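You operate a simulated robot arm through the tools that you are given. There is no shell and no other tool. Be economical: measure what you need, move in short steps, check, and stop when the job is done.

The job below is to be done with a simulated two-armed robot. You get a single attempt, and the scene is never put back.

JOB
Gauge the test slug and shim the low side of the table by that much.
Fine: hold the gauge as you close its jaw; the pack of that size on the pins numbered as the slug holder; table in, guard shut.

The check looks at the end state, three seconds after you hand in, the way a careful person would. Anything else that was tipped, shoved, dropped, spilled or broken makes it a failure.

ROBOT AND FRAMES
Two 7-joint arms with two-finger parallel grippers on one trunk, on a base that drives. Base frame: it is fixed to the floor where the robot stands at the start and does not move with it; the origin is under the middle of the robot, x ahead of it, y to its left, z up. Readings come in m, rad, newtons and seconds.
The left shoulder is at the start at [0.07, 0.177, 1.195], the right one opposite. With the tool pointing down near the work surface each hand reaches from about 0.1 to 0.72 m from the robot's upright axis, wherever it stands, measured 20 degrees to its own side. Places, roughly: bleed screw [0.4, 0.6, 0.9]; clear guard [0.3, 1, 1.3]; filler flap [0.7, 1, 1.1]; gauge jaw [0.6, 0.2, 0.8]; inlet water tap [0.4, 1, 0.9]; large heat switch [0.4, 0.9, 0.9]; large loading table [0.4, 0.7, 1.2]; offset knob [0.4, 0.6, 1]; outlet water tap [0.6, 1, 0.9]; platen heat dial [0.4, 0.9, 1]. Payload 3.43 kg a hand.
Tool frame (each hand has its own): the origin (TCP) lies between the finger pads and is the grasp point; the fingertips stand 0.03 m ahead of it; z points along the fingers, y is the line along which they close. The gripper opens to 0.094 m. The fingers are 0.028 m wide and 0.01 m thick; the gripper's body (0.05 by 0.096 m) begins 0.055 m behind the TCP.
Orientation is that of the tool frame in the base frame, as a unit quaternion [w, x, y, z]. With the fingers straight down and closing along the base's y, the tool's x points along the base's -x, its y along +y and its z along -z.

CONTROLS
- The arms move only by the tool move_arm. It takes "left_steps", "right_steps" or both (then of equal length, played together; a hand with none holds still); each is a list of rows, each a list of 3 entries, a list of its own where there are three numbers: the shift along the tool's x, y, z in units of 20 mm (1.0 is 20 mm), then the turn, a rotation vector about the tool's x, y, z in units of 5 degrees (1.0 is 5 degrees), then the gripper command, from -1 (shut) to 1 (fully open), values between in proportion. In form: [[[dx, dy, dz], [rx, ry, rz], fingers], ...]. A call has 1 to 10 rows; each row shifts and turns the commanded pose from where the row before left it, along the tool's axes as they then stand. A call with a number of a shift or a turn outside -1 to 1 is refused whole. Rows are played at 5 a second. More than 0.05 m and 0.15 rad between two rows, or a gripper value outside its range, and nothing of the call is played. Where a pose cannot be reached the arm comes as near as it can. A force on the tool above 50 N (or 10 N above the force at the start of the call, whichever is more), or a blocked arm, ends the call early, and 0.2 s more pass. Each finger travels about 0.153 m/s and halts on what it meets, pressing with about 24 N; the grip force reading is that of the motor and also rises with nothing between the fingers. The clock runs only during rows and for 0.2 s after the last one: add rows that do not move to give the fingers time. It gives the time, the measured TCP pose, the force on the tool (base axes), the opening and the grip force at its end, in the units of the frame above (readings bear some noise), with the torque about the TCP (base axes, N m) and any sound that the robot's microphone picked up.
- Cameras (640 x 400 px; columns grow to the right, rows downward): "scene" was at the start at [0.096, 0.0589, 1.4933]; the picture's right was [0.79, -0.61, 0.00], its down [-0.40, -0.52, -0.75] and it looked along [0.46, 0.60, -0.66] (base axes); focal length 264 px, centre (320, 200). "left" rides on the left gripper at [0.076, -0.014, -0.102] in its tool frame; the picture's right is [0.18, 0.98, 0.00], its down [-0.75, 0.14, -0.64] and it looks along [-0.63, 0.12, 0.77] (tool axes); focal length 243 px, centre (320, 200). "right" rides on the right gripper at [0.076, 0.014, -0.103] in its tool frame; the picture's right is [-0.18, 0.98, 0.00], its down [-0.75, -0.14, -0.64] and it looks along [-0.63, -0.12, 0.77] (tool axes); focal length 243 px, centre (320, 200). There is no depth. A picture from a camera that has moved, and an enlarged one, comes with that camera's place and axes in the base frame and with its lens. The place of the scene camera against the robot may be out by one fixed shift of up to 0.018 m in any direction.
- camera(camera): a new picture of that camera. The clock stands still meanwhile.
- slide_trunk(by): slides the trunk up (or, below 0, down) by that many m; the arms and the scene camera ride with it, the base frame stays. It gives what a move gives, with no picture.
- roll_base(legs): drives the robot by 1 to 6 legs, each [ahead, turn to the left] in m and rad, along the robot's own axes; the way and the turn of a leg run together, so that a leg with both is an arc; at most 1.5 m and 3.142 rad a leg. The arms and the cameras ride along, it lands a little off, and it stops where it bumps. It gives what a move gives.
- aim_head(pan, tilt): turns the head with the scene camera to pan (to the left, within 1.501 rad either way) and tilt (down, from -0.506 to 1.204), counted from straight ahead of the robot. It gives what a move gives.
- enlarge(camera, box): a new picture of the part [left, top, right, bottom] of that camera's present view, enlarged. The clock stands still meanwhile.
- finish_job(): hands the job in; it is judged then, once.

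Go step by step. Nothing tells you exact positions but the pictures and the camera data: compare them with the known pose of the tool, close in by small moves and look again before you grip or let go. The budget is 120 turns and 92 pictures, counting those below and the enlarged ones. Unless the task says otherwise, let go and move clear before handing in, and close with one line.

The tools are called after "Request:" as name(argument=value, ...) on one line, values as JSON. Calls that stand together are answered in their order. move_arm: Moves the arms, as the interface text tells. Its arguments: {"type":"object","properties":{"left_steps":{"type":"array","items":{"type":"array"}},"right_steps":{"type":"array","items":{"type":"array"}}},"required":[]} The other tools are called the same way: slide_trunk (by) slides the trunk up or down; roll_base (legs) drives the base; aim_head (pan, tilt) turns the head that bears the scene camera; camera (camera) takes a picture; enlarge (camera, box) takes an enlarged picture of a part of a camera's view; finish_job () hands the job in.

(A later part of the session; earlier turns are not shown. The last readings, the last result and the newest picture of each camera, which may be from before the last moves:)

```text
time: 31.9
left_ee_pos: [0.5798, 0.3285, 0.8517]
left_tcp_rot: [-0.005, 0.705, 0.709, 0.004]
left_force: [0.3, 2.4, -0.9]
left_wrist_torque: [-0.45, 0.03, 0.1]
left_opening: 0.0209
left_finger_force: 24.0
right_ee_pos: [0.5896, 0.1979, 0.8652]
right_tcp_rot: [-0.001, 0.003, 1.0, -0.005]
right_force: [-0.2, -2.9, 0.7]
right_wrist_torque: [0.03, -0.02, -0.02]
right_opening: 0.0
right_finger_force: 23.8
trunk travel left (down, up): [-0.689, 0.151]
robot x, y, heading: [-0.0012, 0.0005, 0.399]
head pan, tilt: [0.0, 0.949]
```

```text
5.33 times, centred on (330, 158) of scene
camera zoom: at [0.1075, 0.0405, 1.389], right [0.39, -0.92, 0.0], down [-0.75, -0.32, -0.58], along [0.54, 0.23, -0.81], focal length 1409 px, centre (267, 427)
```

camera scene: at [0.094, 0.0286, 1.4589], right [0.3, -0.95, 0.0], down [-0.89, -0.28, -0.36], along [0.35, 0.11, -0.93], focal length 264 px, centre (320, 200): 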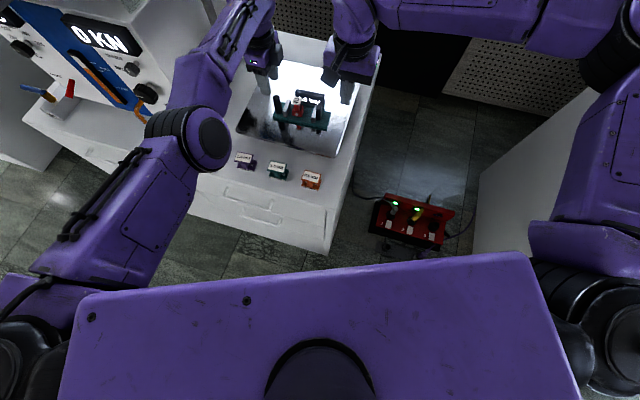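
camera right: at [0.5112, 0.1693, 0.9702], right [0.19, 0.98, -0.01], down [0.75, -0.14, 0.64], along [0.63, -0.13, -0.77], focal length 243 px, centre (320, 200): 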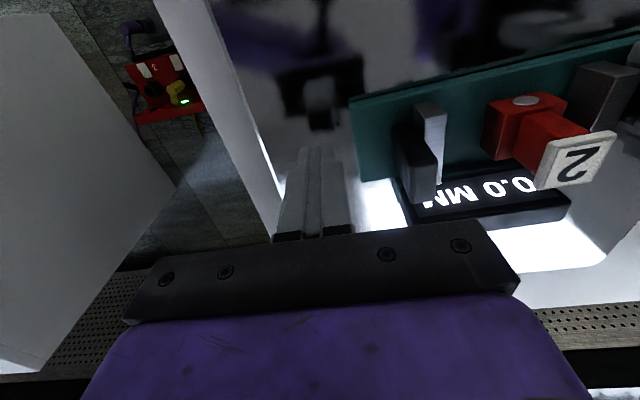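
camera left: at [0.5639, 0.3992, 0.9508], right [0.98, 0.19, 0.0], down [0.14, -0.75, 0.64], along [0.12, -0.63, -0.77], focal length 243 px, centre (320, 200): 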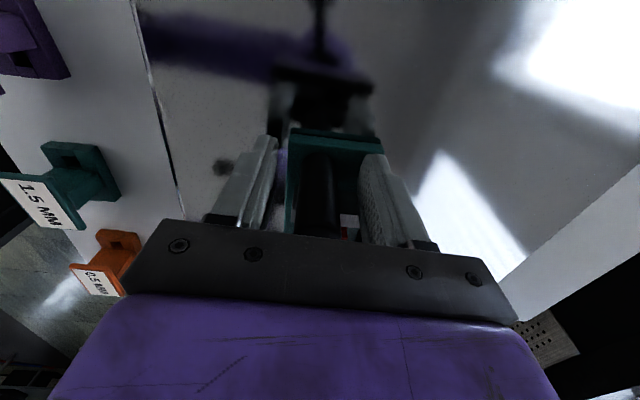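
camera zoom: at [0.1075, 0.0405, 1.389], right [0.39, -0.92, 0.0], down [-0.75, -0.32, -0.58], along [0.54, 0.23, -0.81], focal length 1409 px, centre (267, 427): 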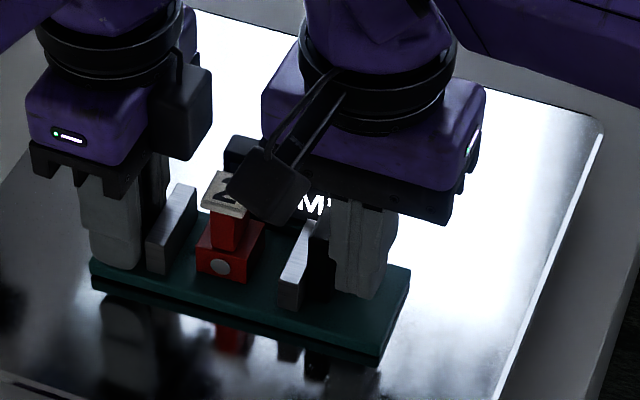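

The jaw slides with about 3 N. Continuing.

Request:
move_arm(right_steps=[[[0, 0.2, 0], [0, 0, 0], -1], [[0, 0.2, 0], [0, 0, 0], -1], [[0, 0.2, 0], [0, 0, 0], -1], [[0, 0.2, 0], [0, 0, 0], -1], [[0, 0.2, 0], [0, 0, 0], -1], [[0, 0.2, 0], [0, 0, 0], -1], [[0, 0.2, 0], [0, 0, 0], -1]])

Request:
camera(camera="right")

Request:
enlarge(camera="scene", box=[270, 120, 390, 195])

```text
time: 33.5
left_ee_pos: [0.5795, 0.3285, 0.8535]
left_tcp_rot: [-0.004, 0.705, 0.709, 0.004]
left_force: [-0.6, 2.9, 0.2]
left_wrist_torque: [-0.18, 0.12, 0.05]
left_opening: 0.021
left_finger_force: 24.2
right_ee_pos: [0.5874, 0.2237, 0.8652]
right_tcp_rot: [0.0, 0.002, 1.0, -0.004]
right_force: [-1.6, -1.9, -1.7]
right_wrist_torque: [-0.03, -0.01, 0.0]
right_opening: 0.0
right_finger_force: 23.5
trunk travel left (down, up): [-0.689, 0.151]
robot x, y, heading: [0.0006, 0.0013, 0.398]
head pan, tilt: [0.0, 0.949]
```

```text
60 pictures are left
camera right: at [0.5114, 0.2388, 0.9691], right [0.19, 0.98, -0.01], down [0.75, -0.14, 0.64], along [0.63, -0.13, -0.77], focal length 243 px, centre (320, 200)
```

right: 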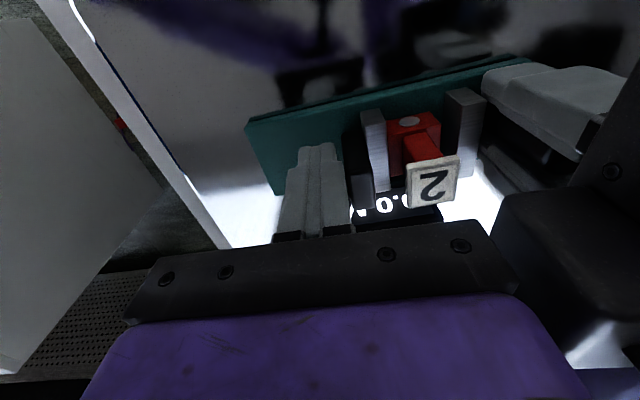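

```text
5.33 times, centred on (330, 158) of scene
camera zoom: at [0.1077, 0.0408, 1.389], right [0.39, -0.92, 0.0], down [-0.75, -0.32, -0.58], along [0.54, 0.23, -0.81], focal length 1409 px, centre (267, 427)
```

zoom: 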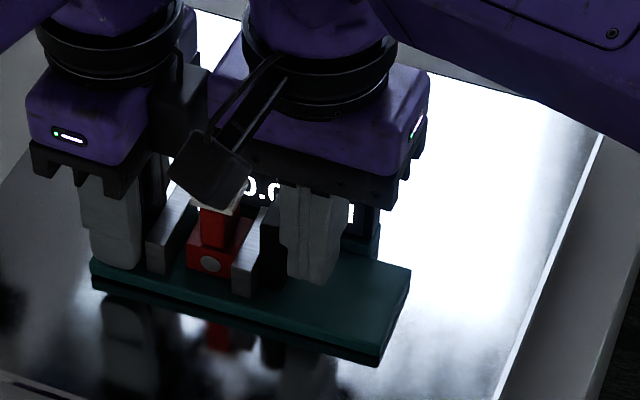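

Request:
move_arm(right_steps=[[[0, 0.1, 0], [0, 0, 0], -1], [[0, 0.1, 0], [0, 0, 0], -1], [[0, 0.1, 0], [0, 0, 0], -1], [[0, 0.1, 0], [0, 0, 0], -1]])

Request:
enlarge(camera="scene", box=[270, 120, 390, 195])

```text
time: 34.5
left_ee_pos: [0.5797, 0.3297, 0.8532]
left_tcp_rot: [-0.006, 0.705, 0.709, 0.004]
left_force: [0.9, 4.4, -0.3]
left_wrist_torque: [-0.18, 0.12, 0.12]
left_opening: 0.0212
left_finger_force: 23.8
right_ee_pos: [0.5891, 0.2311, 0.8656]
right_tcp_rot: [0.0, 0.002, 1.0, -0.004]
right_force: [-1.5, -5.0, -1.7]
right_wrist_torque: [-0.07, -0.02, 0.07]
right_opening: 0.0002
right_finger_force: 24.0
trunk travel left (down, up): [-0.689, 0.151]
robot x, y, heading: [0.0003, 0.0022, 0.401]
head pan, tilt: [0.0, 0.949]
```

```text
5.33 times, centred on (330, 158) of scene
camera zoom: at [0.1078, 0.0405, 1.389], right [0.39, -0.92, 0.0], down [-0.75, -0.32, -0.58], along [0.54, 0.23, -0.81], focal length 1409 px, centre (267, 427)
```

zoom: 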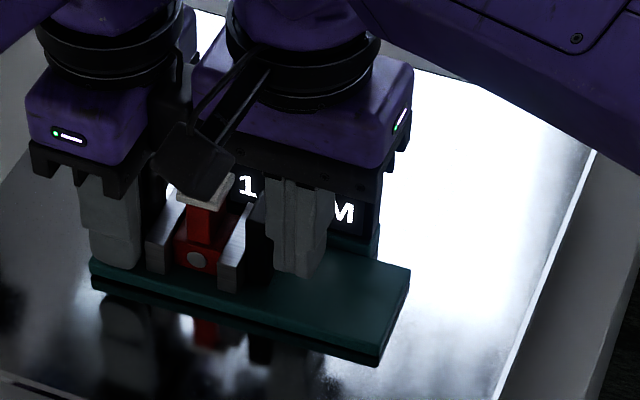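

The display now shows "1…". I push slightly more to be sure it is seated, then read it.

Request:
move_arm(right_steps=[[[0, 0.1, 0], [0, 0, 0], -1], [[0, 0.1, 0], [0, 0, 0], -1]])

Request:
enlarge(camera="right", box=[260, 60, 500, 240])

```text
time: 35.1
left_ee_pos: [0.5789, 0.3309, 0.8534]
left_tcp_rot: [-0.006, 0.703, 0.711, 0.007]
left_force: [11.7, 30.0, -3.2]
left_wrist_torque: [-1.68, 0.86, 0.42]
left_opening: 0.0209
left_finger_force: 24.1
right_ee_pos: [0.5903, 0.234, 0.8666]
right_tcp_rot: [0.0, 0.003, 1.0, -0.004]
right_force: [-11.9, -30.0, 6.0]
right_wrist_torque: [1.43, -0.49, 0.93]
right_opening: 0.0
right_finger_force: 23.9
trunk travel left (down, up): [-0.689, 0.151]
robot x, y, heading: [-0.0004, -0.0012, 0.405]
head pan, tilt: [0.0, 0.949]
```

```text
2.22 times, centred on (380, 150) of right
camera zoom: at [0.5129, 0.2499, 0.97], right [0.19, 0.98, -0.01], down [0.75, -0.14, 0.64], along [0.63, -0.13, -0.77], focal length 539 px, centre (187, 311)
```

zoom: 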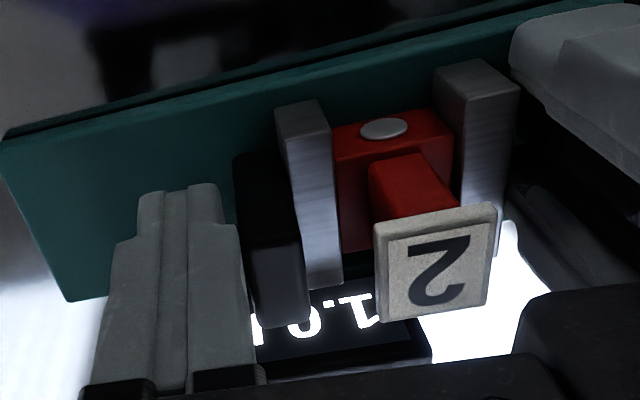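

Request:
move_arm(right_steps=[[[0, -0.3, 0], [0, 0, 0], -1], [[0, -1, 0], [0, 0, 0], -1], [[0, -1, 0], [0, 0, 0], -1], [[0, -1, -0.5], [0, 0, 0], -1], [[0, -1, -0.8], [0, 0, 0], -1], [[0, -0.7, -0.8], [0, 0, 0], -1]])

Request:
enlarge(camera="scene", box=[270, 120, 390, 195])

```text
time: 36.5
left_ee_pos: [0.58, 0.3281, 0.8536]
left_tcp_rot: [-0.005, 0.705, 0.709, 0.005]
left_force: [-0.5, 0.1, 0.1]
left_wrist_torque: [-0.01, 0.04, -0.06]
left_opening: 0.0206
left_finger_force: 24.3
right_ee_pos: [0.5885, 0.1349, 0.9088]
right_tcp_rot: [0.0, 0.003, 1.0, -0.005]
right_force: [-0.1, -0.1, -0.1]
right_wrist_torque: [0.0, 0.02, 0.05]
right_opening: 0.0
right_finger_force: 23.4
trunk travel left (down, up): [-0.689, 0.151]
robot x, y, heading: [-0.0027, 0.0004, 0.398]
head pan, tilt: [0.0, 0.949]
```

```text
5.33 times, centred on (330, 158) of scene
camera zoom: at [0.1078, 0.0399, 1.389], right [0.39, -0.92, 0.0], down [-0.75, -0.32, -0.58], along [0.54, 0.23, -0.81], focal length 1409 px, centre (267, 427)
```

zoom: 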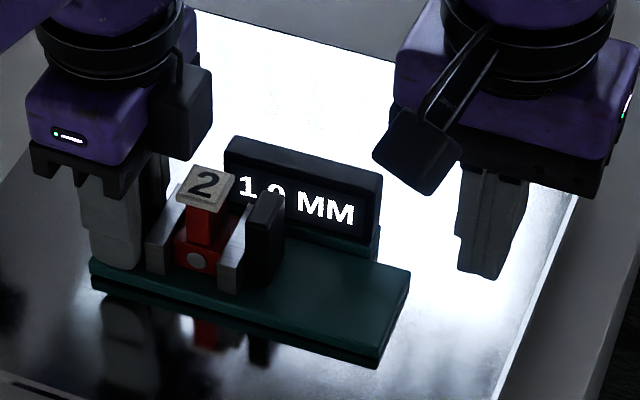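

The display reads 1.0 MM, so the purple 1.0 mm pack goes on pins "2". I release the post, raise the trunk and look at the packs.

Request:
move_arm(left_steps=[[[0, 0, 0], [0, 0, 0], -0.3], [[0, 0, 0], [0, 0, 0], -0.05], [[0, 0, 0], [0, 0, 0], 0]])

Request:
slide_trunk(by=0.1)

Request:
camera(camera="left")

Request:
camera(camera="scene")

```text
time: 37.3
left_ee_pos: [0.5792, 0.328, 0.8531]
left_tcp_rot: [-0.005, 0.705, 0.709, 0.005]
left_force: [-0.6, 0.0, 0.7]
left_wrist_torque: [0.01, -0.01, -0.02]
left_opening: 0.0469
left_finger_force: 0.0
right_ee_pos: [0.589, 0.1341, 0.9081]
right_tcp_rot: [0.0, 0.003, 1.0, -0.005]
right_force: [0.7, 0.1, 1.6]
right_wrist_torque: [0.01, 0.0, 0.02]
right_opening: 0.0
right_finger_force: 23.4
trunk travel left (down, up): [-0.689, 0.151]
robot x, y, heading: [-0.0022, 0.004, 0.404]
head pan, tilt: [0.0, 0.949]
```

```text
time: 38.6
left_ee_pos: [0.5792, 0.3276, 0.9533]
left_tcp_rot: [-0.006, 0.705, 0.709, 0.005]
left_force: [-0.1, 0.4, 0.1]
left_wrist_torque: [-0.03, -0.01, 0.04]
left_opening: 0.0469
left_finger_force: 0.1
right_ee_pos: [0.5885, 0.1335, 1.0082]
right_tcp_rot: [0.0, 0.003, 1.0, -0.005]
right_force: [-1.1, -0.5, 0.5]
right_wrist_torque: [0.03, -0.01, -0.03]
right_opening: 0.0
right_finger_force: 23.6
trunk travel left (down, up): [-0.789, 0.051]
robot x, y, heading: [0.0019, -0.0006, 0.401]
head pan, tilt: [0.0, 0.949]
```

```text
55 pictures are left
camera left: at [0.5647, 0.4038, 1.0568], right [0.98, 0.19, 0.0], down [0.15, -0.76, 0.63], along [0.12, -0.62, -0.78], focal length 243 px, centre (320, 200)
```

left: 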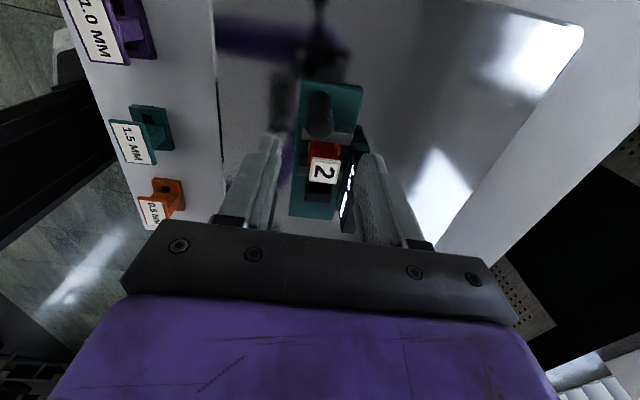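

```text
54 pictures are left
camera scene: at [0.1078, 0.0402, 1.489], right [0.39, -0.92, 0.0], down [-0.75, -0.32, -0.58], along [0.54, 0.23, -0.81], focal length 264 px, centre (320, 200)
```

scene: 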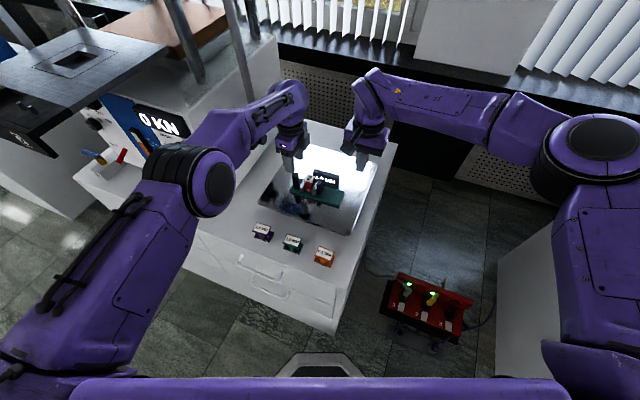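

Now the left hand retreats toward the purple pack (about x 0.375, y 0.34) to see its shape.

Request:
move_arm(left_steps=[[[0.2, -1, -0.3], [0, 0, 0], 0.3], [[0.2, -1, -0.3], [0, 0, 0], 0.6], [[0.2, -1, -0.3], [0, 0, 0], 1], [[0.2, -1, -0.3], [0, 0, 0], 1], [[0.2, -1, -0.3], [0, 0, 0], 1], [[0.2, -1, -0.3], [0, 0, 0], 1], [[0.2, -1, 0], [0, 0, 0], 1], [[0.2, -1, 0], [0, 0, 0], 1], [[0.2, -1, 0], [0, 0, 0], 1], [[0.2, -1, 0], [0, 0, 0], 1]])

Request:
camera(camera="left")

Request:
enlarge(camera="scene", box=[0, 60, 160, 160])

```text
time: 40.8
left_ee_pos: [0.377, 0.3659, 0.9913]
left_tcp_rot: [-0.004, 0.704, 0.71, 0.005]
left_force: [0.1, -0.7, 1.3]
left_wrist_torque: [0.06, -0.01, -0.01]
left_opening: 0.0941
left_finger_force: 0.1
right_ee_pos: [0.5885, 0.1349, 1.0092]
right_tcp_rot: [0.0, 0.003, 1.0, -0.005]
right_force: [0.5, 0.0, 0.6]
right_wrist_torque: [-0.01, 0.0, -0.01]
right_opening: 0.0
right_finger_force: 24.0
trunk travel left (down, up): [-0.789, 0.051]
robot x, y, heading: [-0.003, 0.0001, 0.398]
head pan, tilt: [0.0, 0.949]
```

```text
53 pictures are left
camera left: at [0.3628, 0.4424, 1.0937], right [0.98, 0.19, 0.0], down [0.14, -0.76, 0.63], along [0.12, -0.62, -0.78], focal length 243 px, centre (320, 200)
```

left: 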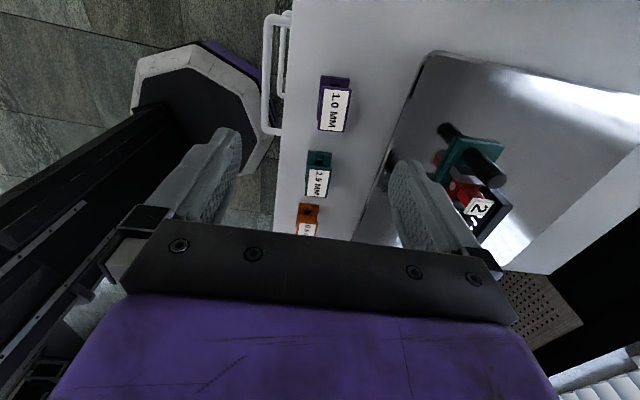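

```text
4.00 times, centred on (80, 110) of scene
camera zoom: at [0.1062, 0.0405, 1.4892], right [0.39, -0.92, 0.0], down [-0.75, -0.32, -0.58], along [0.54, 0.23, -0.81], focal length 1056 px, centre (1280, 560)
```

zoom: 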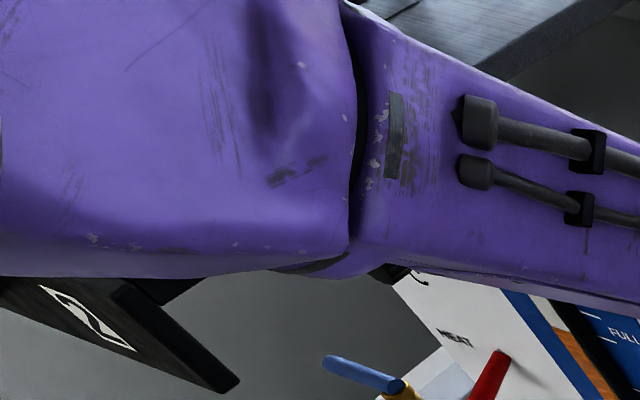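

Request:
enlarge(camera="left", box=[270, 60, 390, 240])

Request:
enlarge(camera="scene", box=[240, 210, 350, 275])

```text
2.22 times, centred on (330, 150) of left
camera zoom: at [0.3628, 0.4424, 1.0937], right [0.98, 0.19, 0.0], down [0.14, -0.76, 0.63], along [0.12, -0.62, -0.78], focal length 539 px, centre (298, 311)
```

zoom: 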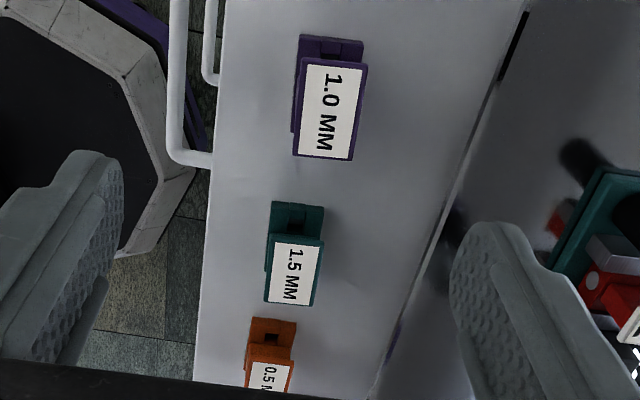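

```text
5.82 times, centred on (295, 242) of scene
camera zoom: at [0.1062, 0.0405, 1.4892], right [0.39, -0.92, 0.0], down [-0.75, -0.32, -0.58], along [0.54, 0.23, -0.81], focal length 1537 px, centre (466, -47)
```

zoom: 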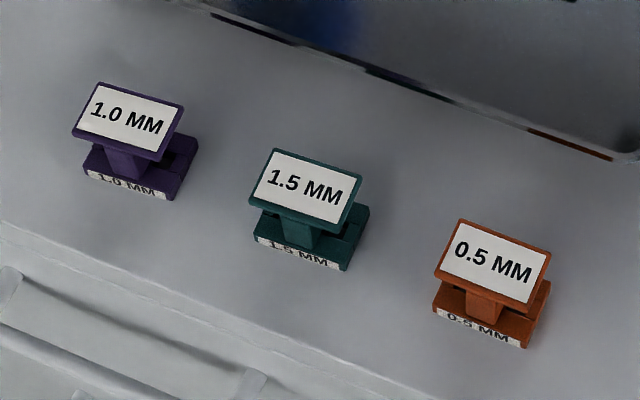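

The pack is an I-shape (base ~46×30 mm along y×x, label plate on top at z≈0.834, pin holes at its ±y ends), centred near (0.392, 0.354). I turn the left hand back to closing along y and move over it.

Request:
move_arm(left_steps=[[[0, 0, 0], [0, 0, -1], 0.6], [[0, 0, 0], [0, 0, -1], 0.6], [[0, 0, 0], [0, 0, -1], 0.6], [[0, 0, 0], [0, 0, -1], 0.6], [[0, 0, 0], [0, 0, -1], 0.6], [[0, 0, 0], [0, 0, -1], 0.6], [[0, 0, 0], [0, 0, -1], 0.6], [[0, 0, 0], [0, 0, -1], 0.6], [[0, 0, 0], [0, 0, -1], 0.6], [[0, 0, 0], [0, 0, -1], 0.6]])

Request:
move_arm(left_steps=[[[0, 0, 0], [0, 0, -1], 0.6], [[0, 0, 0], [0, 0, -1], 0.6], [[0, 0, 0], [0, 0, -1], 0.6], [[0, 0, 0], [0, 0, -1], 0.6], [[0, 0, 0], [0, 0, -1], 0.6], [[0, 0, 0], [0, 0, -1], 0.6], [[0, 0, 0], [0, 0, -1], 0.6], [[0, 0, 0], [0, 0, -1], 0.6], [[-0.4, -0.5, 1], [0, 0, 0], 0.6], [[-0.4, 0, 1], [0, 0, 0], 0.6]])

Request:
camera(camera="left")

```text
time: 43.0
left_ee_pos: [0.3785, 0.3672, 0.9899]
left_tcp_rot: [-0.002, 0.339, 0.941, 0.006]
left_force: [-0.8, 1.2, 0.9]
left_wrist_torque: [-0.01, 0.01, -0.01]
left_opening: 0.0752
left_finger_force: 0.1
right_ee_pos: [0.5888, 0.135, 1.0083]
right_tcp_rot: [0.0, 0.003, 1.0, -0.003]
right_force: [-1.1, 0.5, 0.0]
right_wrist_torque: [-0.01, -0.02, 0.0]
right_opening: 0.0
right_finger_force: 23.8
trunk travel left (down, up): [-0.789, 0.051]
robot x, y, heading: [0.0008, -0.001, 0.401]
head pan, tilt: [0.0, 0.949]
```

```text
time: 45.2
left_ee_pos: [0.3992, 0.3578, 0.9495]
left_tcp_rot: [0.0, -0.004, 1.0, 0.007]
left_force: [-0.4, -0.5, -0.2]
left_wrist_torque: [-0.04, 0.02, 0.01]
left_opening: 0.0751
left_finger_force: 0.1
right_ee_pos: [0.59, 0.1355, 1.0081]
right_tcp_rot: [0.0, 0.002, 1.0, -0.005]
right_force: [-0.1, 0.0, 0.1]
right_wrist_torque: [-0.01, -0.01, 0.02]
right_opening: 0.0003
right_finger_force: 24.0
trunk travel left (down, up): [-0.789, 0.051]
robot x, y, heading: [0.0068, -0.0019, 0.399]
head pan, tilt: [0.0, 0.949]
```

```text
49 pictures are left
camera left: at [0.3224, 0.3424, 1.0523], right [-0.19, 0.98, 0.01], down [0.75, 0.14, 0.64], along [0.63, 0.13, -0.77], focal length 243 px, centre (320, 200)
```

left: 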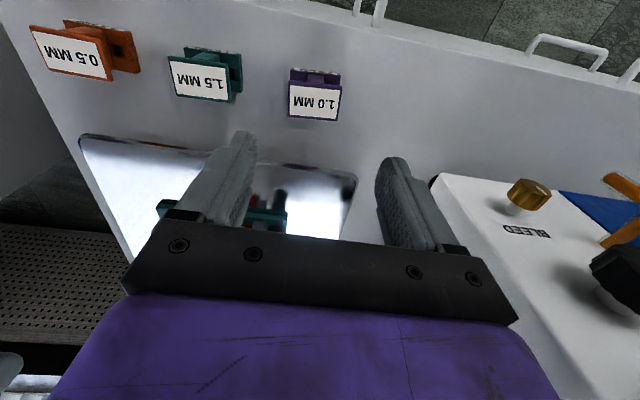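

Pack centre confirmed at (0.393, 0.354). Descending around its label plate.

Request:
move_arm(left_steps=[[[0.32, -0.2, 0.5], [0.16, 0, 0], 0.5], [[0, 0, 1], [0, 0, 0], 0.5], [[0, 0, 1], [0, 0, 0], 0.5], [[0, 0, 1], [0, 0, 0], 0.5], [[0, 0, 0.9], [0, 0, 0], 0.5], [[0, 0, 0.8], [0, 0, 0], 0.5], [[0, 0, 0.7], [0, 0, 0], 0.5]])

Request:
camera(camera="left")

```text
time: 46.8
left_ee_pos: [0.3902, 0.3511, 0.8323]
left_tcp_rot: [0.0, -0.002, 1.0, 0.0]
left_force: [-1.2, 0.0, -0.3]
left_wrist_torque: [0.0, 0.02, -0.01]
left_opening: 0.0704
left_finger_force: 0.1
right_ee_pos: [0.5895, 0.1347, 1.0085]
right_tcp_rot: [0.0, 0.003, 1.0, -0.004]
right_force: [0.0, 0.4, -0.4]
right_wrist_torque: [0.02, 0.02, -0.04]
right_opening: 0.0001
right_finger_force: 23.8
trunk travel left (down, up): [-0.789, 0.051]
robot x, y, heading: [-0.0009, -0.003, 0.4]
head pan, tilt: [0.0, 0.949]
```

```text
48 pictures are left
camera left: at [0.3131, 0.3388, 0.9347], right [-0.19, 0.98, 0.0], down [0.75, 0.15, 0.64], along [0.63, 0.12, -0.77], focal length 243 px, centre (320, 200)
```

left: 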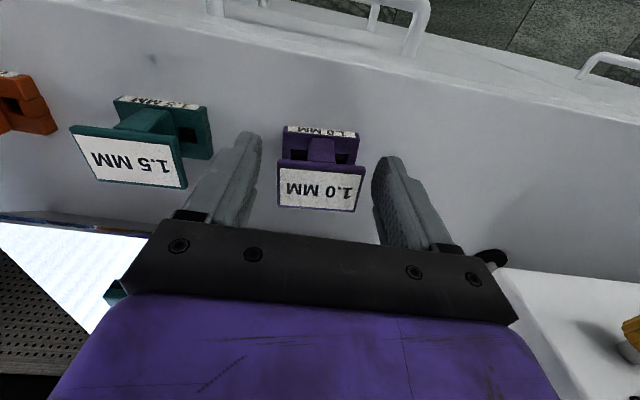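

The label plate sits centred at the TCP. Closing and lifting.

Request:
move_arm(left_steps=[[[0, 0, 0], [0, 0, 0], 0.2], [[0, 0, 0], [0, 0, 0], 0], [[0, 0, 0], [0, 0, 0], -0.3], [[0, 0, 0], [0, 0, 0], -1], [[0, 0, 0], [0, 0, 0], -1], [[0, 0, -0.5], [0, 0, 0], -1], [[0, 0, -1], [0, 0, 0], -1], [[0, 0, -1], [0, 0, 0], -1]])

Request:
camera(camera="left")

```text
time: 48.6
left_ee_pos: [0.3879, 0.3508, 0.881]
left_tcp_rot: [0.0, -0.003, 1.0, 0.001]
left_force: [0.1, 0.4, -1.6]
left_wrist_torque: [0.02, -0.02, 0.01]
left_opening: 0.0481
left_finger_force: 23.4
right_ee_pos: [0.589, 0.1346, 1.0085]
right_tcp_rot: [0.0, 0.003, 1.0, -0.004]
right_force: [0.1, 0.0, 0.0]
right_wrist_torque: [-0.01, 0.01, -0.01]
right_opening: 0.0
right_finger_force: 24.4
trunk travel left (down, up): [-0.789, 0.051]
robot x, y, heading: [0.0008, 0.0031, 0.397]
head pan, tilt: [0.0, 0.949]
```

```text
47 pictures are left
camera left: at [0.312, 0.3374, 0.9838], right [-0.19, 0.98, 0.0], down [0.75, 0.15, 0.64], along [0.63, 0.12, -0.77], focal length 243 px, centre (320, 200)
```

left: 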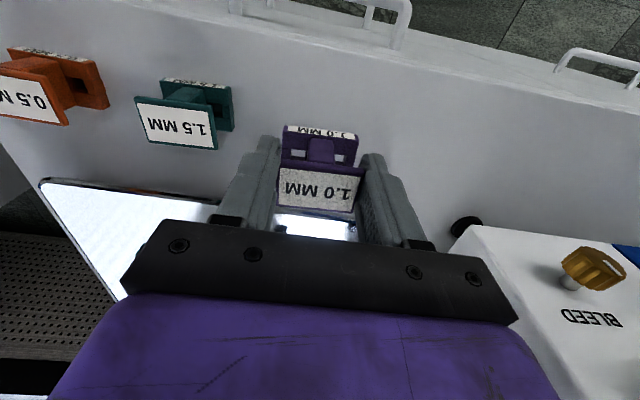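

Gripped and lifted. I tuck both arms in before driving.

Request:
move_arm(left_steps=[[[0.3, 0, -1], [0, 0, 0], -1], [[0.5, 0, -1], [0, 0, 0], -1], [[0.7, 0, -1], [0, 0, 0], -1], [[0.8, 0, -1], [0, 0, 0], -1], [[0.8, 0, -1], [0, 0, 0], -1], [[0.8, 0, -1], [0, 0, 0], -1], [[0.8, 0, -0.5], [0, 0, 0], -1], [[0.8, 0, 0], [0, 0, 0], -1], [[0.5, 0, 0], [0, 0, 0], -1], [[0, 0, 0], [0, 0, 0], -1]], right_steps=[[[1, -0.2, -0.2], [0, 0, 0], -1], [[1, -0.2, -0.2], [0, 0, 0], -1], [[1, -0.2, -0.2], [0, 0, 0], -1], [[1, -0.2, -0.2], [0, 0, 0], -1], [[1, -0.2, -0.2], [0, 0, 0], -1], [[1, -0.2, -0.2], [0, 0, 0], -1], [[1, -0.2, -0.2], [0, 0, 0], -1], [[1, -0.2, -0.2], [0, 0, 0], -1], [[1, -0.2, -0.2], [0, 0, 0], -1], [[1, -0.2, 0], [0, 0, 0], -1]])

Request:
aim_head(pan=0.9, tilt=0.6)

Request:
camera(camera="scene")

```text
time: 50.8
left_ee_pos: [0.2693, 0.3533, 1.0119]
left_tcp_rot: [0.0, -0.002, 1.0, 0.0]
left_force: [0.7, 0.9, -2.4]
left_wrist_torque: [0.01, 0.05, -0.01]
left_opening: 0.048
left_finger_force: 24.1
right_ee_pos: [0.3897, 0.0975, 1.0444]
right_tcp_rot: [0.0, 0.002, 1.0, -0.003]
right_force: [-0.4, 0.7, -0.6]
right_wrist_torque: [0.0, -0.02, -0.03]
right_opening: 0.0002
right_finger_force: 24.3
trunk travel left (down, up): [-0.789, 0.051]
robot x, y, heading: [-0.002, 0.0012, 0.4]
head pan, tilt: [0.0, 0.949]
```

```text
time: 52.0
left_ee_pos: [0.2693, 0.3526, 1.0124]
left_tcp_rot: [0.0, -0.002, 1.0, 0.0]
left_force: [0.7, -0.5, -1.5]
left_wrist_torque: [-0.02, -0.02, -0.02]
left_opening: 0.0479
left_finger_force: 24.4
right_ee_pos: [0.39, 0.0975, 1.0434]
right_tcp_rot: [0.0, 0.003, 1.0, -0.004]
right_force: [0.3, -0.1, 0.5]
right_wrist_torque: [0.0, 0.0, 0.04]
right_opening: 0.0
right_finger_force: 24.1
trunk travel left (down, up): [-0.789, 0.051]
robot x, y, heading: [0.0009, -0.0036, 0.401]
head pan, tilt: [0.901, 0.6]
```

```text
46 pictures are left
camera scene: at [0.064, 0.0971, 1.5174], right [0.96, -0.27, 0.0], down [-0.15, -0.55, -0.82], along [0.22, 0.8, -0.57], focal length 264 px, centre (320, 200)
```

scene: 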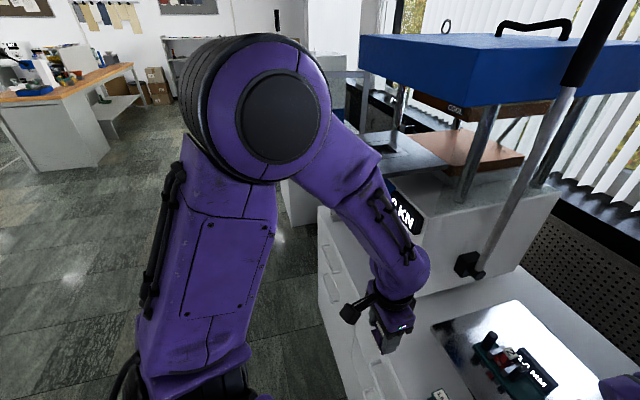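

The floor to the left is clear. I turn, drive about 0.28 m along the bench and turn back toward the pulled-out table.

Request:
roll_base(legs=[[0, 1.35], [0.28, 0]])

Request:
aim_head(pan=-0.5, tilt=0.45)

Request:
camera(camera="scene")

```text
time: 57.3
left_ee_pos: [-0.338, 0.6133, 1.0114]
left_tcp_rot: [0.0, -0.628, 0.778, 0.0]
left_force: [-0.6, 0.2, -0.9]
left_wrist_torque: [-0.02, 0.01, 0.02]
left_opening: 0.0475
left_finger_force: 23.9
right_ee_pos: [-0.0615, 0.6756, 1.0447]
right_tcp_rot: [0.003, -0.624, 0.781, -0.002]
right_force: [0.6, -0.6, -0.3]
right_wrist_torque: [0.0, -0.01, -0.01]
right_opening: 0.0
right_finger_force: 23.6
trunk travel left (down, up): [-0.789, 0.051]
robot x, y, heading: [-0.0535, 0.2735, 1.757]
head pan, tilt: [0.901, 0.6]
```

```text
time: 58.8
left_ee_pos: [-0.3393, 0.6139, 1.0126]
left_tcp_rot: [0.0, -0.628, 0.778, -0.001]
left_force: [-0.6, 0.2, -1.9]
left_wrist_torque: [-0.03, -0.02, -0.03]
left_opening: 0.0475
left_finger_force: 24.1
right_ee_pos: [-0.0616, 0.6758, 1.0436]
right_tcp_rot: [0.003, -0.624, 0.781, -0.003]
right_force: [0.7, 0.9, 0.6]
right_wrist_torque: [0.01, -0.01, -0.04]
right_opening: 0.0001
right_finger_force: 24.2
trunk travel left (down, up): [-0.789, 0.051]
robot x, y, heading: [-0.0507, 0.2752, 1.754]
head pan, tilt: [-0.499, 0.45]
```

```text
45 pictures are left
camera scene: at [-0.0382, 0.4035, 1.531], right [0.95, -0.31, 0.0], down [-0.13, -0.41, -0.9], along [0.28, 0.86, -0.44], focal length 264 px, centre (320, 200)
```

scene: 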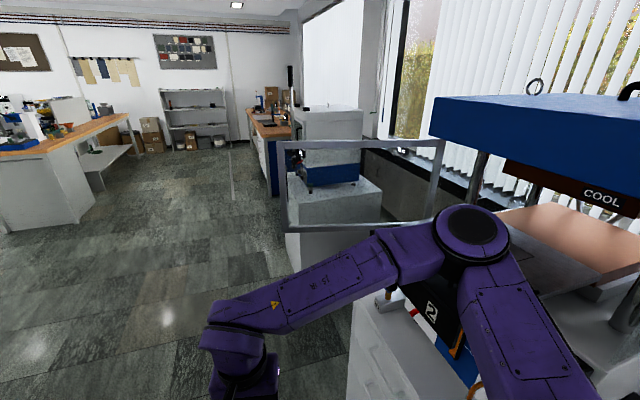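

Request:
roll_base(legs=[[0, -0.8]])

Request:
aim_head(pan=0.2, tilt=0.55)

Request:
camera(camera="scene")

```text
time: 61.3
left_ee_pos: [-0.0069, 0.7182, 1.0115]
left_tcp_rot: [0.0, -0.274, 0.962, 0.0]
left_force: [0.7, -0.4, -1.0]
left_wrist_torque: [0.01, 0.0, -0.02]
left_opening: 0.0476
left_finger_force: 23.9
right_ee_pos: [0.2284, 0.562, 1.0447]
right_tcp_rot: [0.001, -0.27, 0.963, -0.004]
right_force: [0.0, 0.0, -0.2]
right_wrist_torque: [-0.03, 0.0, 0.02]
right_opening: 0.0
right_finger_force: 23.9
trunk travel left (down, up): [-0.789, 0.051]
robot x, y, heading: [-0.0506, 0.2759, 0.952]
head pan, tilt: [-0.499, 0.45]
```

```text
time: 62.4
left_ee_pos: [-0.0058, 0.7169, 1.012]
left_tcp_rot: [0.0, -0.275, 0.962, 0.0]
left_force: [0.9, -0.3, -1.4]
left_wrist_torque: [-0.03, 0.02, 0.01]
left_opening: 0.0476
left_finger_force: 23.5
right_ee_pos: [0.2299, 0.5616, 1.0438]
right_tcp_rot: [0.001, -0.27, 0.963, -0.004]
right_force: [0.4, 0.4, -0.6]
right_wrist_torque: [-0.03, 0.01, -0.04]
right_opening: 0.0001
right_finger_force: 23.4
trunk travel left (down, up): [-0.789, 0.051]
robot x, y, heading: [-0.0479, 0.2765, 0.958]
head pan, tilt: [0.201, 0.55]
```

```text
44 pictures are left
camera scene: at [0.0081, 0.3901, 1.522], right [0.91, -0.41, 0.0], down [-0.21, -0.48, -0.85], along [0.35, 0.78, -0.52], focal length 264 px, centre (320, 200)
```

scene: 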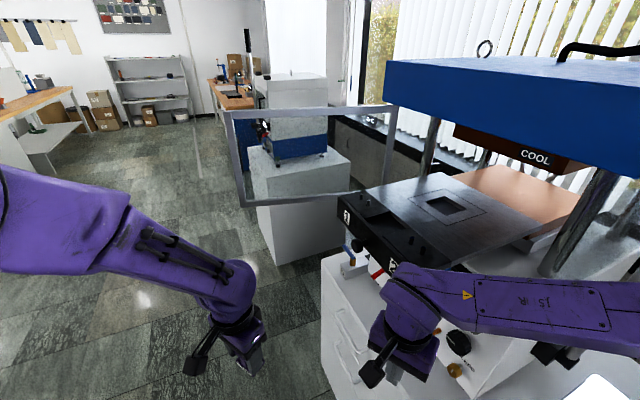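

Request:
enlarge(camera="scene", box=[330, 165, 480, 275])

Request:
enlarge(camera="scene", box=[220, 90, 460, 260])

```text
3.64 times, centred on (405, 220) of scene
camera zoom: at [0.0081, 0.3901, 1.522], right [0.91, -0.41, 0.0], down [-0.21, -0.48, -0.85], along [0.35, 0.78, -0.52], focal length 960 px, centre (11, 127)
```

zoom: 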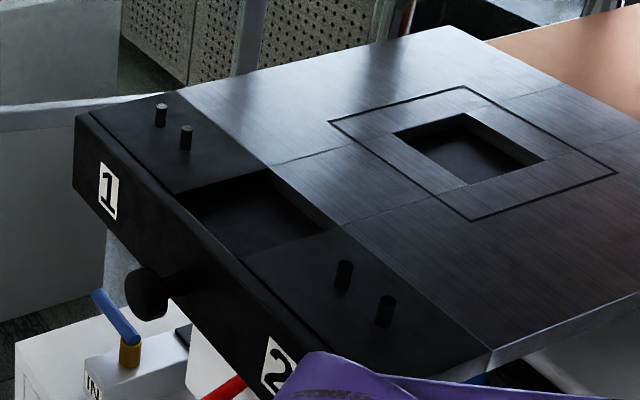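

```text
2.35 times, centred on (340, 175) of scene
camera zoom: at [0.0081, 0.3901, 1.522], right [0.91, -0.41, 0.0], down [-0.21, -0.48, -0.85], along [0.35, 0.78, -0.52], focal length 622 px, centre (273, 259)
```

zoom: 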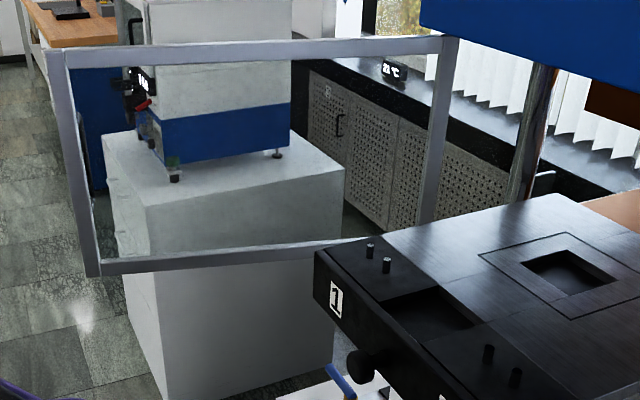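

The table top is near z 1.26, and pins "2" are at about (0.256, 0.60), a pair along y. I pull the right hand clear, raise the left and square its yaw.

Request:
move_arm(right_steps=[[[1, -0.3, 0], [0, 0, 0], -1], [[1, -0.5, 0], [0, 0, 0], -1], [[1, -0.5, 0], [0, 0, 0], -1], [[1, -0.5, 0], [0, 0, 0], -1], [[1, -0.5, 0], [0, 0, 0], -1], [[1, -0.5, 0], [0, 0, 0], -1], [[0, -0.5, 0], [0, 0, 0], -1], [[0, -0.5, 0], [0, 0, 0], -1], [[0, 0, 0], [0, 0, 0], -1], [[0, 0, 0], [0, 0, 0], -1]], left_steps=[[[0, 0, -1], [0, 0, 0.63], -1], [[0, 0, -1], [0, 0, 0.64], -1], [[0, 0, -1], [0, 0, 0.64], -1], [[0, 0, -1], [0, 0, 0.64], -1], [[0, 0, -1], [0, 0, 0.64], -1], [[0, 0, -1], [0, 0, 0.64], -1], [[0, 0, -1], [0, 0, 0.64], -1], [[0, 0, -1], [0, 0, 0.64], -1], [[0, 0, -1], [0, 0, 0.64], -1], [[0, 0, -1], [0, 0, 0.64], -1]])

Request:
slide_trunk(by=0.045)

Request:
move_arm(left_steps=[[[0, 0, -1], [0, 0, 0], -1], [[0, 0, -1], [0, 0, 0], -1], [[0, 0, -1], [0, 0, 0], -1], [[0, 0, -1], [0, 0, 0], -1], [[0, 0, -1], [0, 0, 0], -1], [[0, 0, -1], [0, 0, 0], -1]])

Request:
camera(camera="left")

```text
time: 64.6
left_ee_pos: [-0.0071, 0.7154, 1.2112]
left_tcp_rot: [0.001, 0.0, 1.0, 0.0]
left_force: [0.1, -0.1, -1.5]
left_wrist_torque: [0.02, -0.02, 0.0]
left_opening: 0.0473
left_finger_force: 24.0
right_ee_pos: [0.1649, 0.4384, 1.0457]
right_tcp_rot: [0.002, -0.27, 0.963, -0.005]
right_force: [0.0, 1.1, 0.4]
right_wrist_torque: [-0.02, -0.01, 0.01]
right_opening: 0.0
right_finger_force: 24.6
right hand out of reach, approached as far as the arm can: row 8
trunk travel left (down, up): [-0.789, 0.051]
robot x, y, heading: [-0.0503, 0.2727, 0.957]
head pan, tilt: [0.201, 0.55]
```

```text
time: 65.5
left_ee_pos: [-0.0079, 0.7163, 1.2557]
left_tcp_rot: [0.0, -0.001, 1.0, 0.0]
left_force: [0.3, 0.6, -1.9]
left_wrist_torque: [0.01, 0.02, 0.01]
left_opening: 0.0475
left_finger_force: 23.4
right_ee_pos: [0.1658, 0.4398, 1.0897]
right_tcp_rot: [0.001, -0.27, 0.963, -0.005]
right_force: [0.2, -0.2, -1.1]
right_wrist_torque: [-0.02, -0.02, -0.02]
right_opening: 0.0
right_finger_force: 23.9
trunk travel left (down, up): [-0.834, 0.006]
robot x, y, heading: [-0.053, 0.2724, 0.952]
head pan, tilt: [0.201, 0.55]
```

```text
time: 66.9
left_ee_pos: [-0.009, 0.7169, 1.3765]
left_tcp_rot: [-0.001, 0.0, 1.0, 0.0]
left_force: [-0.3, -0.8, -1.1]
left_wrist_torque: [-0.03, 0.0, 0.01]
left_opening: 0.0476
left_finger_force: 23.9
right_ee_pos: [0.1675, 0.4396, 1.0912]
right_tcp_rot: [0.001, -0.27, 0.963, -0.005]
right_force: [0.0, -0.9, 0.6]
right_wrist_torque: [-0.01, 0.03, -0.01]
right_opening: 0.0
right_finger_force: 24.0
trunk travel left (down, up): [-0.834, 0.006]
robot x, y, heading: [-0.0487, 0.2779, 0.956]
head pan, tilt: [0.201, 0.55]
```

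```text
41 pictures are left
camera left: at [-0.0861, 0.7035, 1.4788], right [-0.18, 0.98, 0.0], down [0.75, 0.14, 0.64], along [0.63, 0.12, -0.77], focal length 243 px, centre (320, 200)
```

left: 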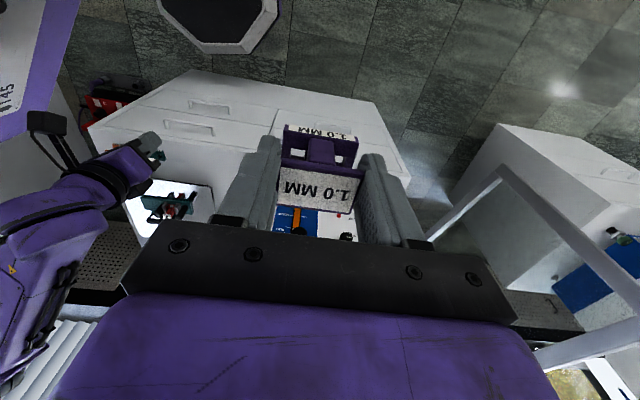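

Request:
move_arm(left_steps=[[[-1, -0.3, 0], [0, 0, 0], -1], [[-1, -0.3, 0], [0, 0, 0], -1], [[-1, -0.3, 0], [0, 0, 0], -1], [[-1, -0.3, 0], [0, 0, 0], -1], [[-1, -0.3, 0], [0, 0, 0], -1], [[-1, -0.3, 0], [0, 0, 0], -1], [[-1, -0.3, 0], [0, 0, 0], -1], [[-1, -0.3, 0], [0, 0, 0], -1], [[-1, -0.3, 0], [0, 0, 0], -1]])

Request:
camera(camera="left")

Request:
camera(camera="scene")

```text
time: 68.9
left_ee_pos: [0.1732, 0.6625, 1.376]
left_tcp_rot: [0.001, 0.0, 1.0, 0.0]
left_force: [0.2, -0.6, -1.5]
left_wrist_torque: [0.02, 0.03, -0.02]
left_opening: 0.0478
left_finger_force: 23.8
right_ee_pos: [0.1674, 0.4385, 1.0906]
right_tcp_rot: [0.0, -0.269, 0.963, -0.005]
right_force: [0.0, -0.2, 0.7]
right_wrist_torque: [-0.01, 0.04, 0.0]
right_opening: 0.0
right_finger_force: 24.0
trunk travel left (down, up): [-0.834, 0.006]
robot x, y, heading: [-0.0516, 0.2764, 0.954]
head pan, tilt: [0.201, 0.55]
```

```text
40 pictures are left
camera left: at [0.0972, 0.6492, 1.479], right [-0.18, 0.98, 0.0], down [0.75, 0.14, 0.64], along [0.63, 0.12, -0.77], focal length 243 px, centre (320, 200)
```

left: 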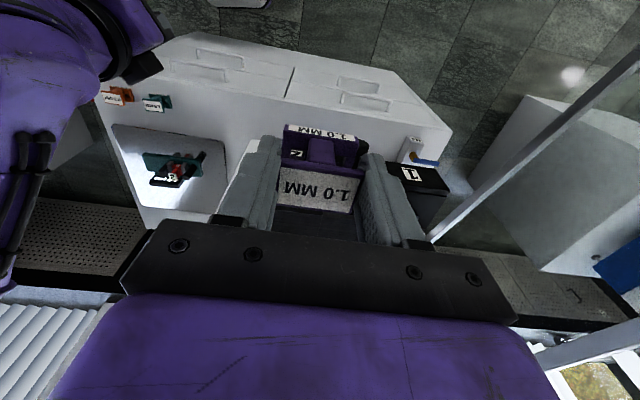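

```text
39 pictures are left
camera scene: at [0.0098, 0.3897, 1.5669], right [0.91, -0.4, 0.0], down [-0.21, -0.48, -0.85], along [0.34, 0.78, -0.52], focal length 264 px, centre (320, 200)
```

scene: 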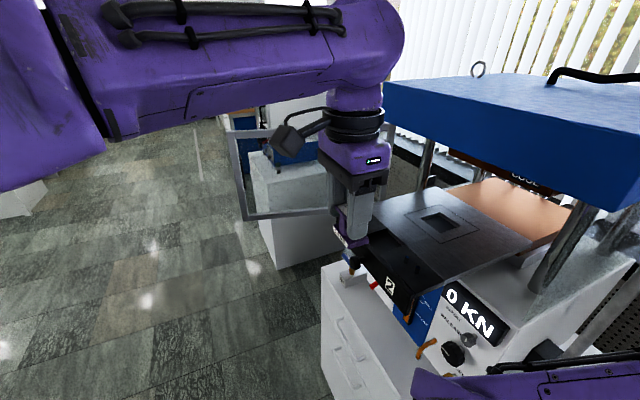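

Request:
move_arm(left_steps=[[[-1, 0, 0], [0, 0, 0], -1], [[-1, 0, 0], [0, 0, 0], -1], [[-1, 0, 0], [0, 0, 0], -1], [[-1, 0, 0], [0, 0, 0], -1], [[-1, 0, 0], [0, 0, 0], -1], [[-0.5, 0, 0], [0, 0, 0], -1]])

Request:
camera(camera="left")

Request:
enlarge(camera="scene", box=[310, 110, 490, 310])

```text
time: 70.3
left_ee_pos: [0.2773, 0.6708, 1.385]
left_tcp_rot: [0.011, -0.006, 1.0, -0.006]
left_force: [-0.5, 0.0, -2.2]
left_wrist_torque: [-0.02, -0.01, 0.03]
left_opening: 0.0474
left_finger_force: 24.7
right_ee_pos: [0.1665, 0.4392, 1.0911]
right_tcp_rot: [0.001, -0.27, 0.963, -0.005]
right_force: [-0.3, 0.1, 0.4]
right_wrist_torque: [0.02, 0.01, -0.01]
right_opening: 0.0
right_finger_force: 24.1
trunk travel left (down, up): [-0.834, 0.006]
robot x, y, heading: [-0.0522, 0.2767, 0.956]
head pan, tilt: [0.201, 0.55]
```

```text
38 pictures are left
camera left: at [0.1987, 0.6582, 1.4869], right [-0.2, 0.98, -0.01], down [0.74, 0.16, 0.66], along [0.65, 0.12, -0.75], focal length 243 px, centre (320, 200)
```

left: 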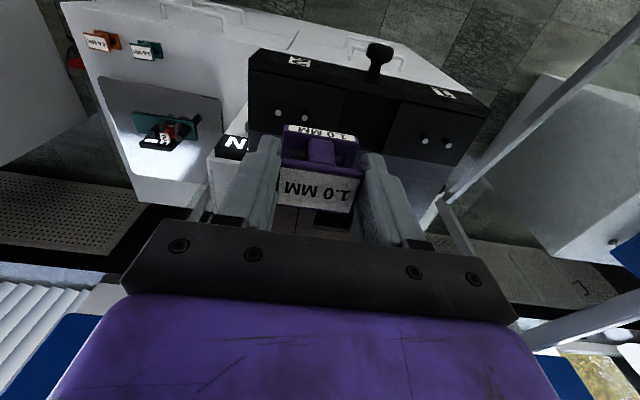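

```text
2.00 times, centred on (400, 210) of scene
camera zoom: at [0.0075, 0.3905, 1.567], right [0.91, -0.4, 0.0], down [-0.21, -0.48, -0.85], along [0.34, 0.78, -0.52], focal length 528 px, centre (160, 180)
```

zoom: 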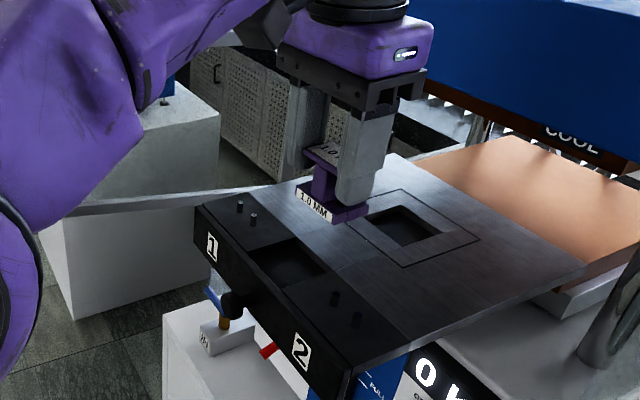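

I can now see both pin pairs; pins "2" are near (0.304, 0.645), tops about z 1.24. The left arm is at its limit, so I draw the hand back and turn the base right to bring the shoulder closer.

Request:
move_arm(left_steps=[[[1, 0, 0], [0, 0, 0], -1], [[1, 0, 0], [0, 0, 0], -1], [[1, 0, 0], [0, 0, 0], -1], [[1, 0, 0], [0, 0, 0], -1], [[1, 0, 0], [0, 0, 0], -1], [[1, 0, 0], [0, 0, 0], -1], [[1, 0, 0], [0, 0, 0], -1], [[1, 0, 0], [0, 0, 0], -1], [[1, 0, 0], [0, 0, 0], -1]])

Request:
roll_base(legs=[[0, -0.45]])

Request:
aim_head(pan=0.55, tilt=0.6)

Request:
camera(camera="scene")

```text
time: 72.3
left_ee_pos: [0.1021, 0.6646, 1.3795]
left_tcp_rot: [0.0, 0.0, 1.0, 0.0]
left_force: [0.4, 0.2, -2.1]
left_wrist_torque: [-0.01, 0.02, 0.02]
left_opening: 0.0476
left_finger_force: 24.2
right_ee_pos: [0.1644, 0.441, 1.0905]
right_tcp_rot: [0.0, -0.269, 0.963, -0.005]
right_force: [0.3, 0.1, 0.0]
right_wrist_torque: [0.0, -0.04, -0.02]
right_opening: 0.0
right_finger_force: 23.8
trunk travel left (down, up): [-0.834, 0.006]
robot x, y, heading: [-0.0494, 0.2718, 0.956]
head pan, tilt: [0.201, 0.55]
```

```text
time: 74.0
left_ee_pos: [0.2578, 0.5576, 1.3772]
left_tcp_rot: [0.0, 0.224, 0.975, -0.002]
left_force: [-0.2, 0.1, -1.2]
left_wrist_torque: [0.0, 0.01, -0.03]
left_opening: 0.0476
left_finger_force: 24.4
right_ee_pos: [0.2157, 0.3287, 1.0914]
right_tcp_rot: [0.0, -0.047, 0.999, -0.005]
right_force: [-0.2, 0.0, 0.5]
right_wrist_torque: [0.02, 0.01, -0.02]
right_opening: 0.0
right_finger_force: 24.3
trunk travel left (down, up): [-0.834, 0.006]
robot x, y, heading: [-0.0509, 0.2748, 0.502]
head pan, tilt: [0.201, 0.55]
```

```text
time: 74.8
left_ee_pos: [0.2586, 0.5563, 1.3798]
left_tcp_rot: [0.0, 0.224, 0.975, 0.0]
left_force: [-1.3, 0.7, -0.8]
left_wrist_torque: [0.0, 0.01, -0.01]
left_opening: 0.0476
left_finger_force: 24.0
right_ee_pos: [0.2172, 0.3281, 1.0898]
right_tcp_rot: [-0.001, -0.047, 0.999, -0.003]
right_force: [-0.3, 0.1, -0.5]
right_wrist_torque: [-0.01, -0.01, -0.02]
right_opening: 0.0002
right_finger_force: 24.2
trunk travel left (down, up): [-0.834, 0.006]
robot x, y, heading: [-0.0529, 0.2734, 0.499]
head pan, tilt: [0.55, 0.6]
```

```text
36 pictures are left
camera scene: at [0.031, 0.3673, 1.5625], right [0.87, -0.5, 0.0], down [-0.28, -0.49, -0.83], along [0.41, 0.72, -0.56], focal length 264 px, centre (320, 200)
```

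scene: 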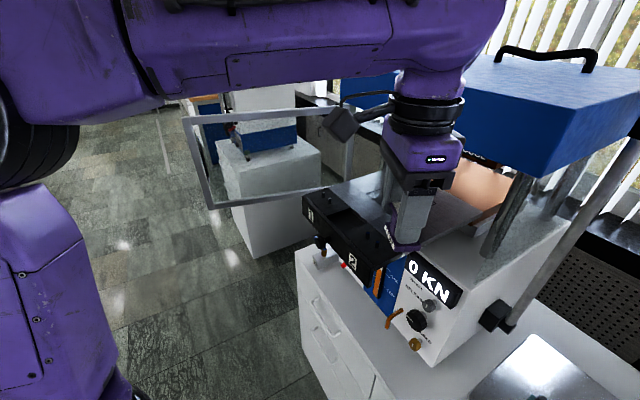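

Request:
move_arm(left_steps=[[[0.318, 0.652, 0], [0, 0, -0.863], -1], [[0.268, 0.674, 0], [0, 0, -0.863], -1], [[0.217, 0.692, 0], [0, 0, -0.863], -1], [[0.163, 0.706, 0], [0, 0, -0.863], -1], [[0.11, 0.717, 0], [0, 0, -0.863], -1], [[0.054, 0.723, 0], [0, 0, -0.863], -1], [[-0.8, 0, 0], [0, 0, 0], -1], [[-0.8, 0, 0], [0, 0, 0], -1], [[-0.8, 0, 0], [0, 0, 0], -1], [[-0.8, 0, 0], [0, 0, 0], -1]])

Request:
camera(camera="left")

Request:
enlarge(camera="scene", box=[290, 130, 470, 290])

```text
time: 77.0
left_ee_pos: [0.3244, 0.6433, 1.3763]
left_tcp_rot: [-0.001, 0.0, 1.0, -0.001]
left_force: [0.1, 0.4, -1.7]
left_wrist_torque: [0.04, 0.01, 0.01]
left_opening: 0.0476
left_finger_force: 24.4
right_ee_pos: [0.2164, 0.3281, 1.0905]
right_tcp_rot: [-0.001, -0.048, 0.999, -0.005]
right_force: [-0.4, 0.0, -0.2]
right_wrist_torque: [-0.01, 0.01, -0.01]
right_opening: 0.0
right_finger_force: 24.0
trunk travel left (down, up): [-0.834, 0.006]
robot x, y, heading: [-0.0478, 0.2723, 0.504]
head pan, tilt: [0.55, 0.6]
```

```text
35 pictures are left
camera left: at [0.2484, 0.6299, 1.4797], right [-0.18, 0.98, 0.0], down [0.75, 0.14, 0.64], along [0.63, 0.12, -0.77], focal length 243 px, centre (320, 200)
```

left: 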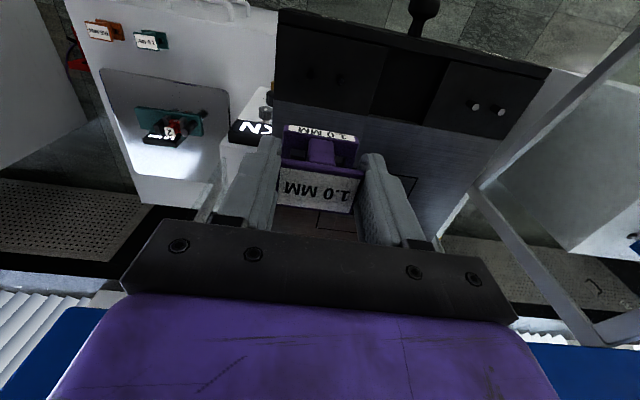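

```text
2.50 times, centred on (380, 210) of scene
camera zoom: at [0.0324, 0.3676, 1.5624], right [0.87, -0.5, 0.0], down [-0.28, -0.49, -0.82], along [0.41, 0.72, -0.57], focal length 660 px, centre (170, 175)
```

zoom: 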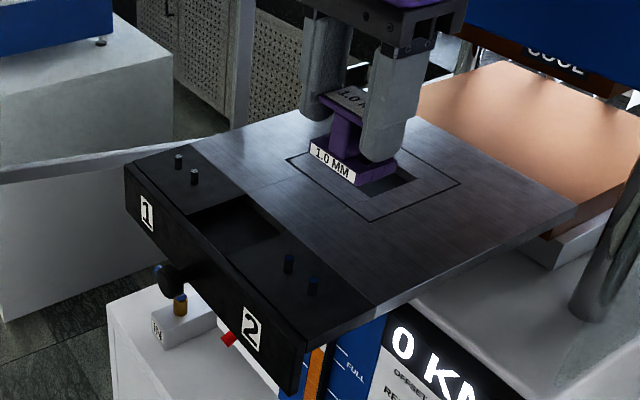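

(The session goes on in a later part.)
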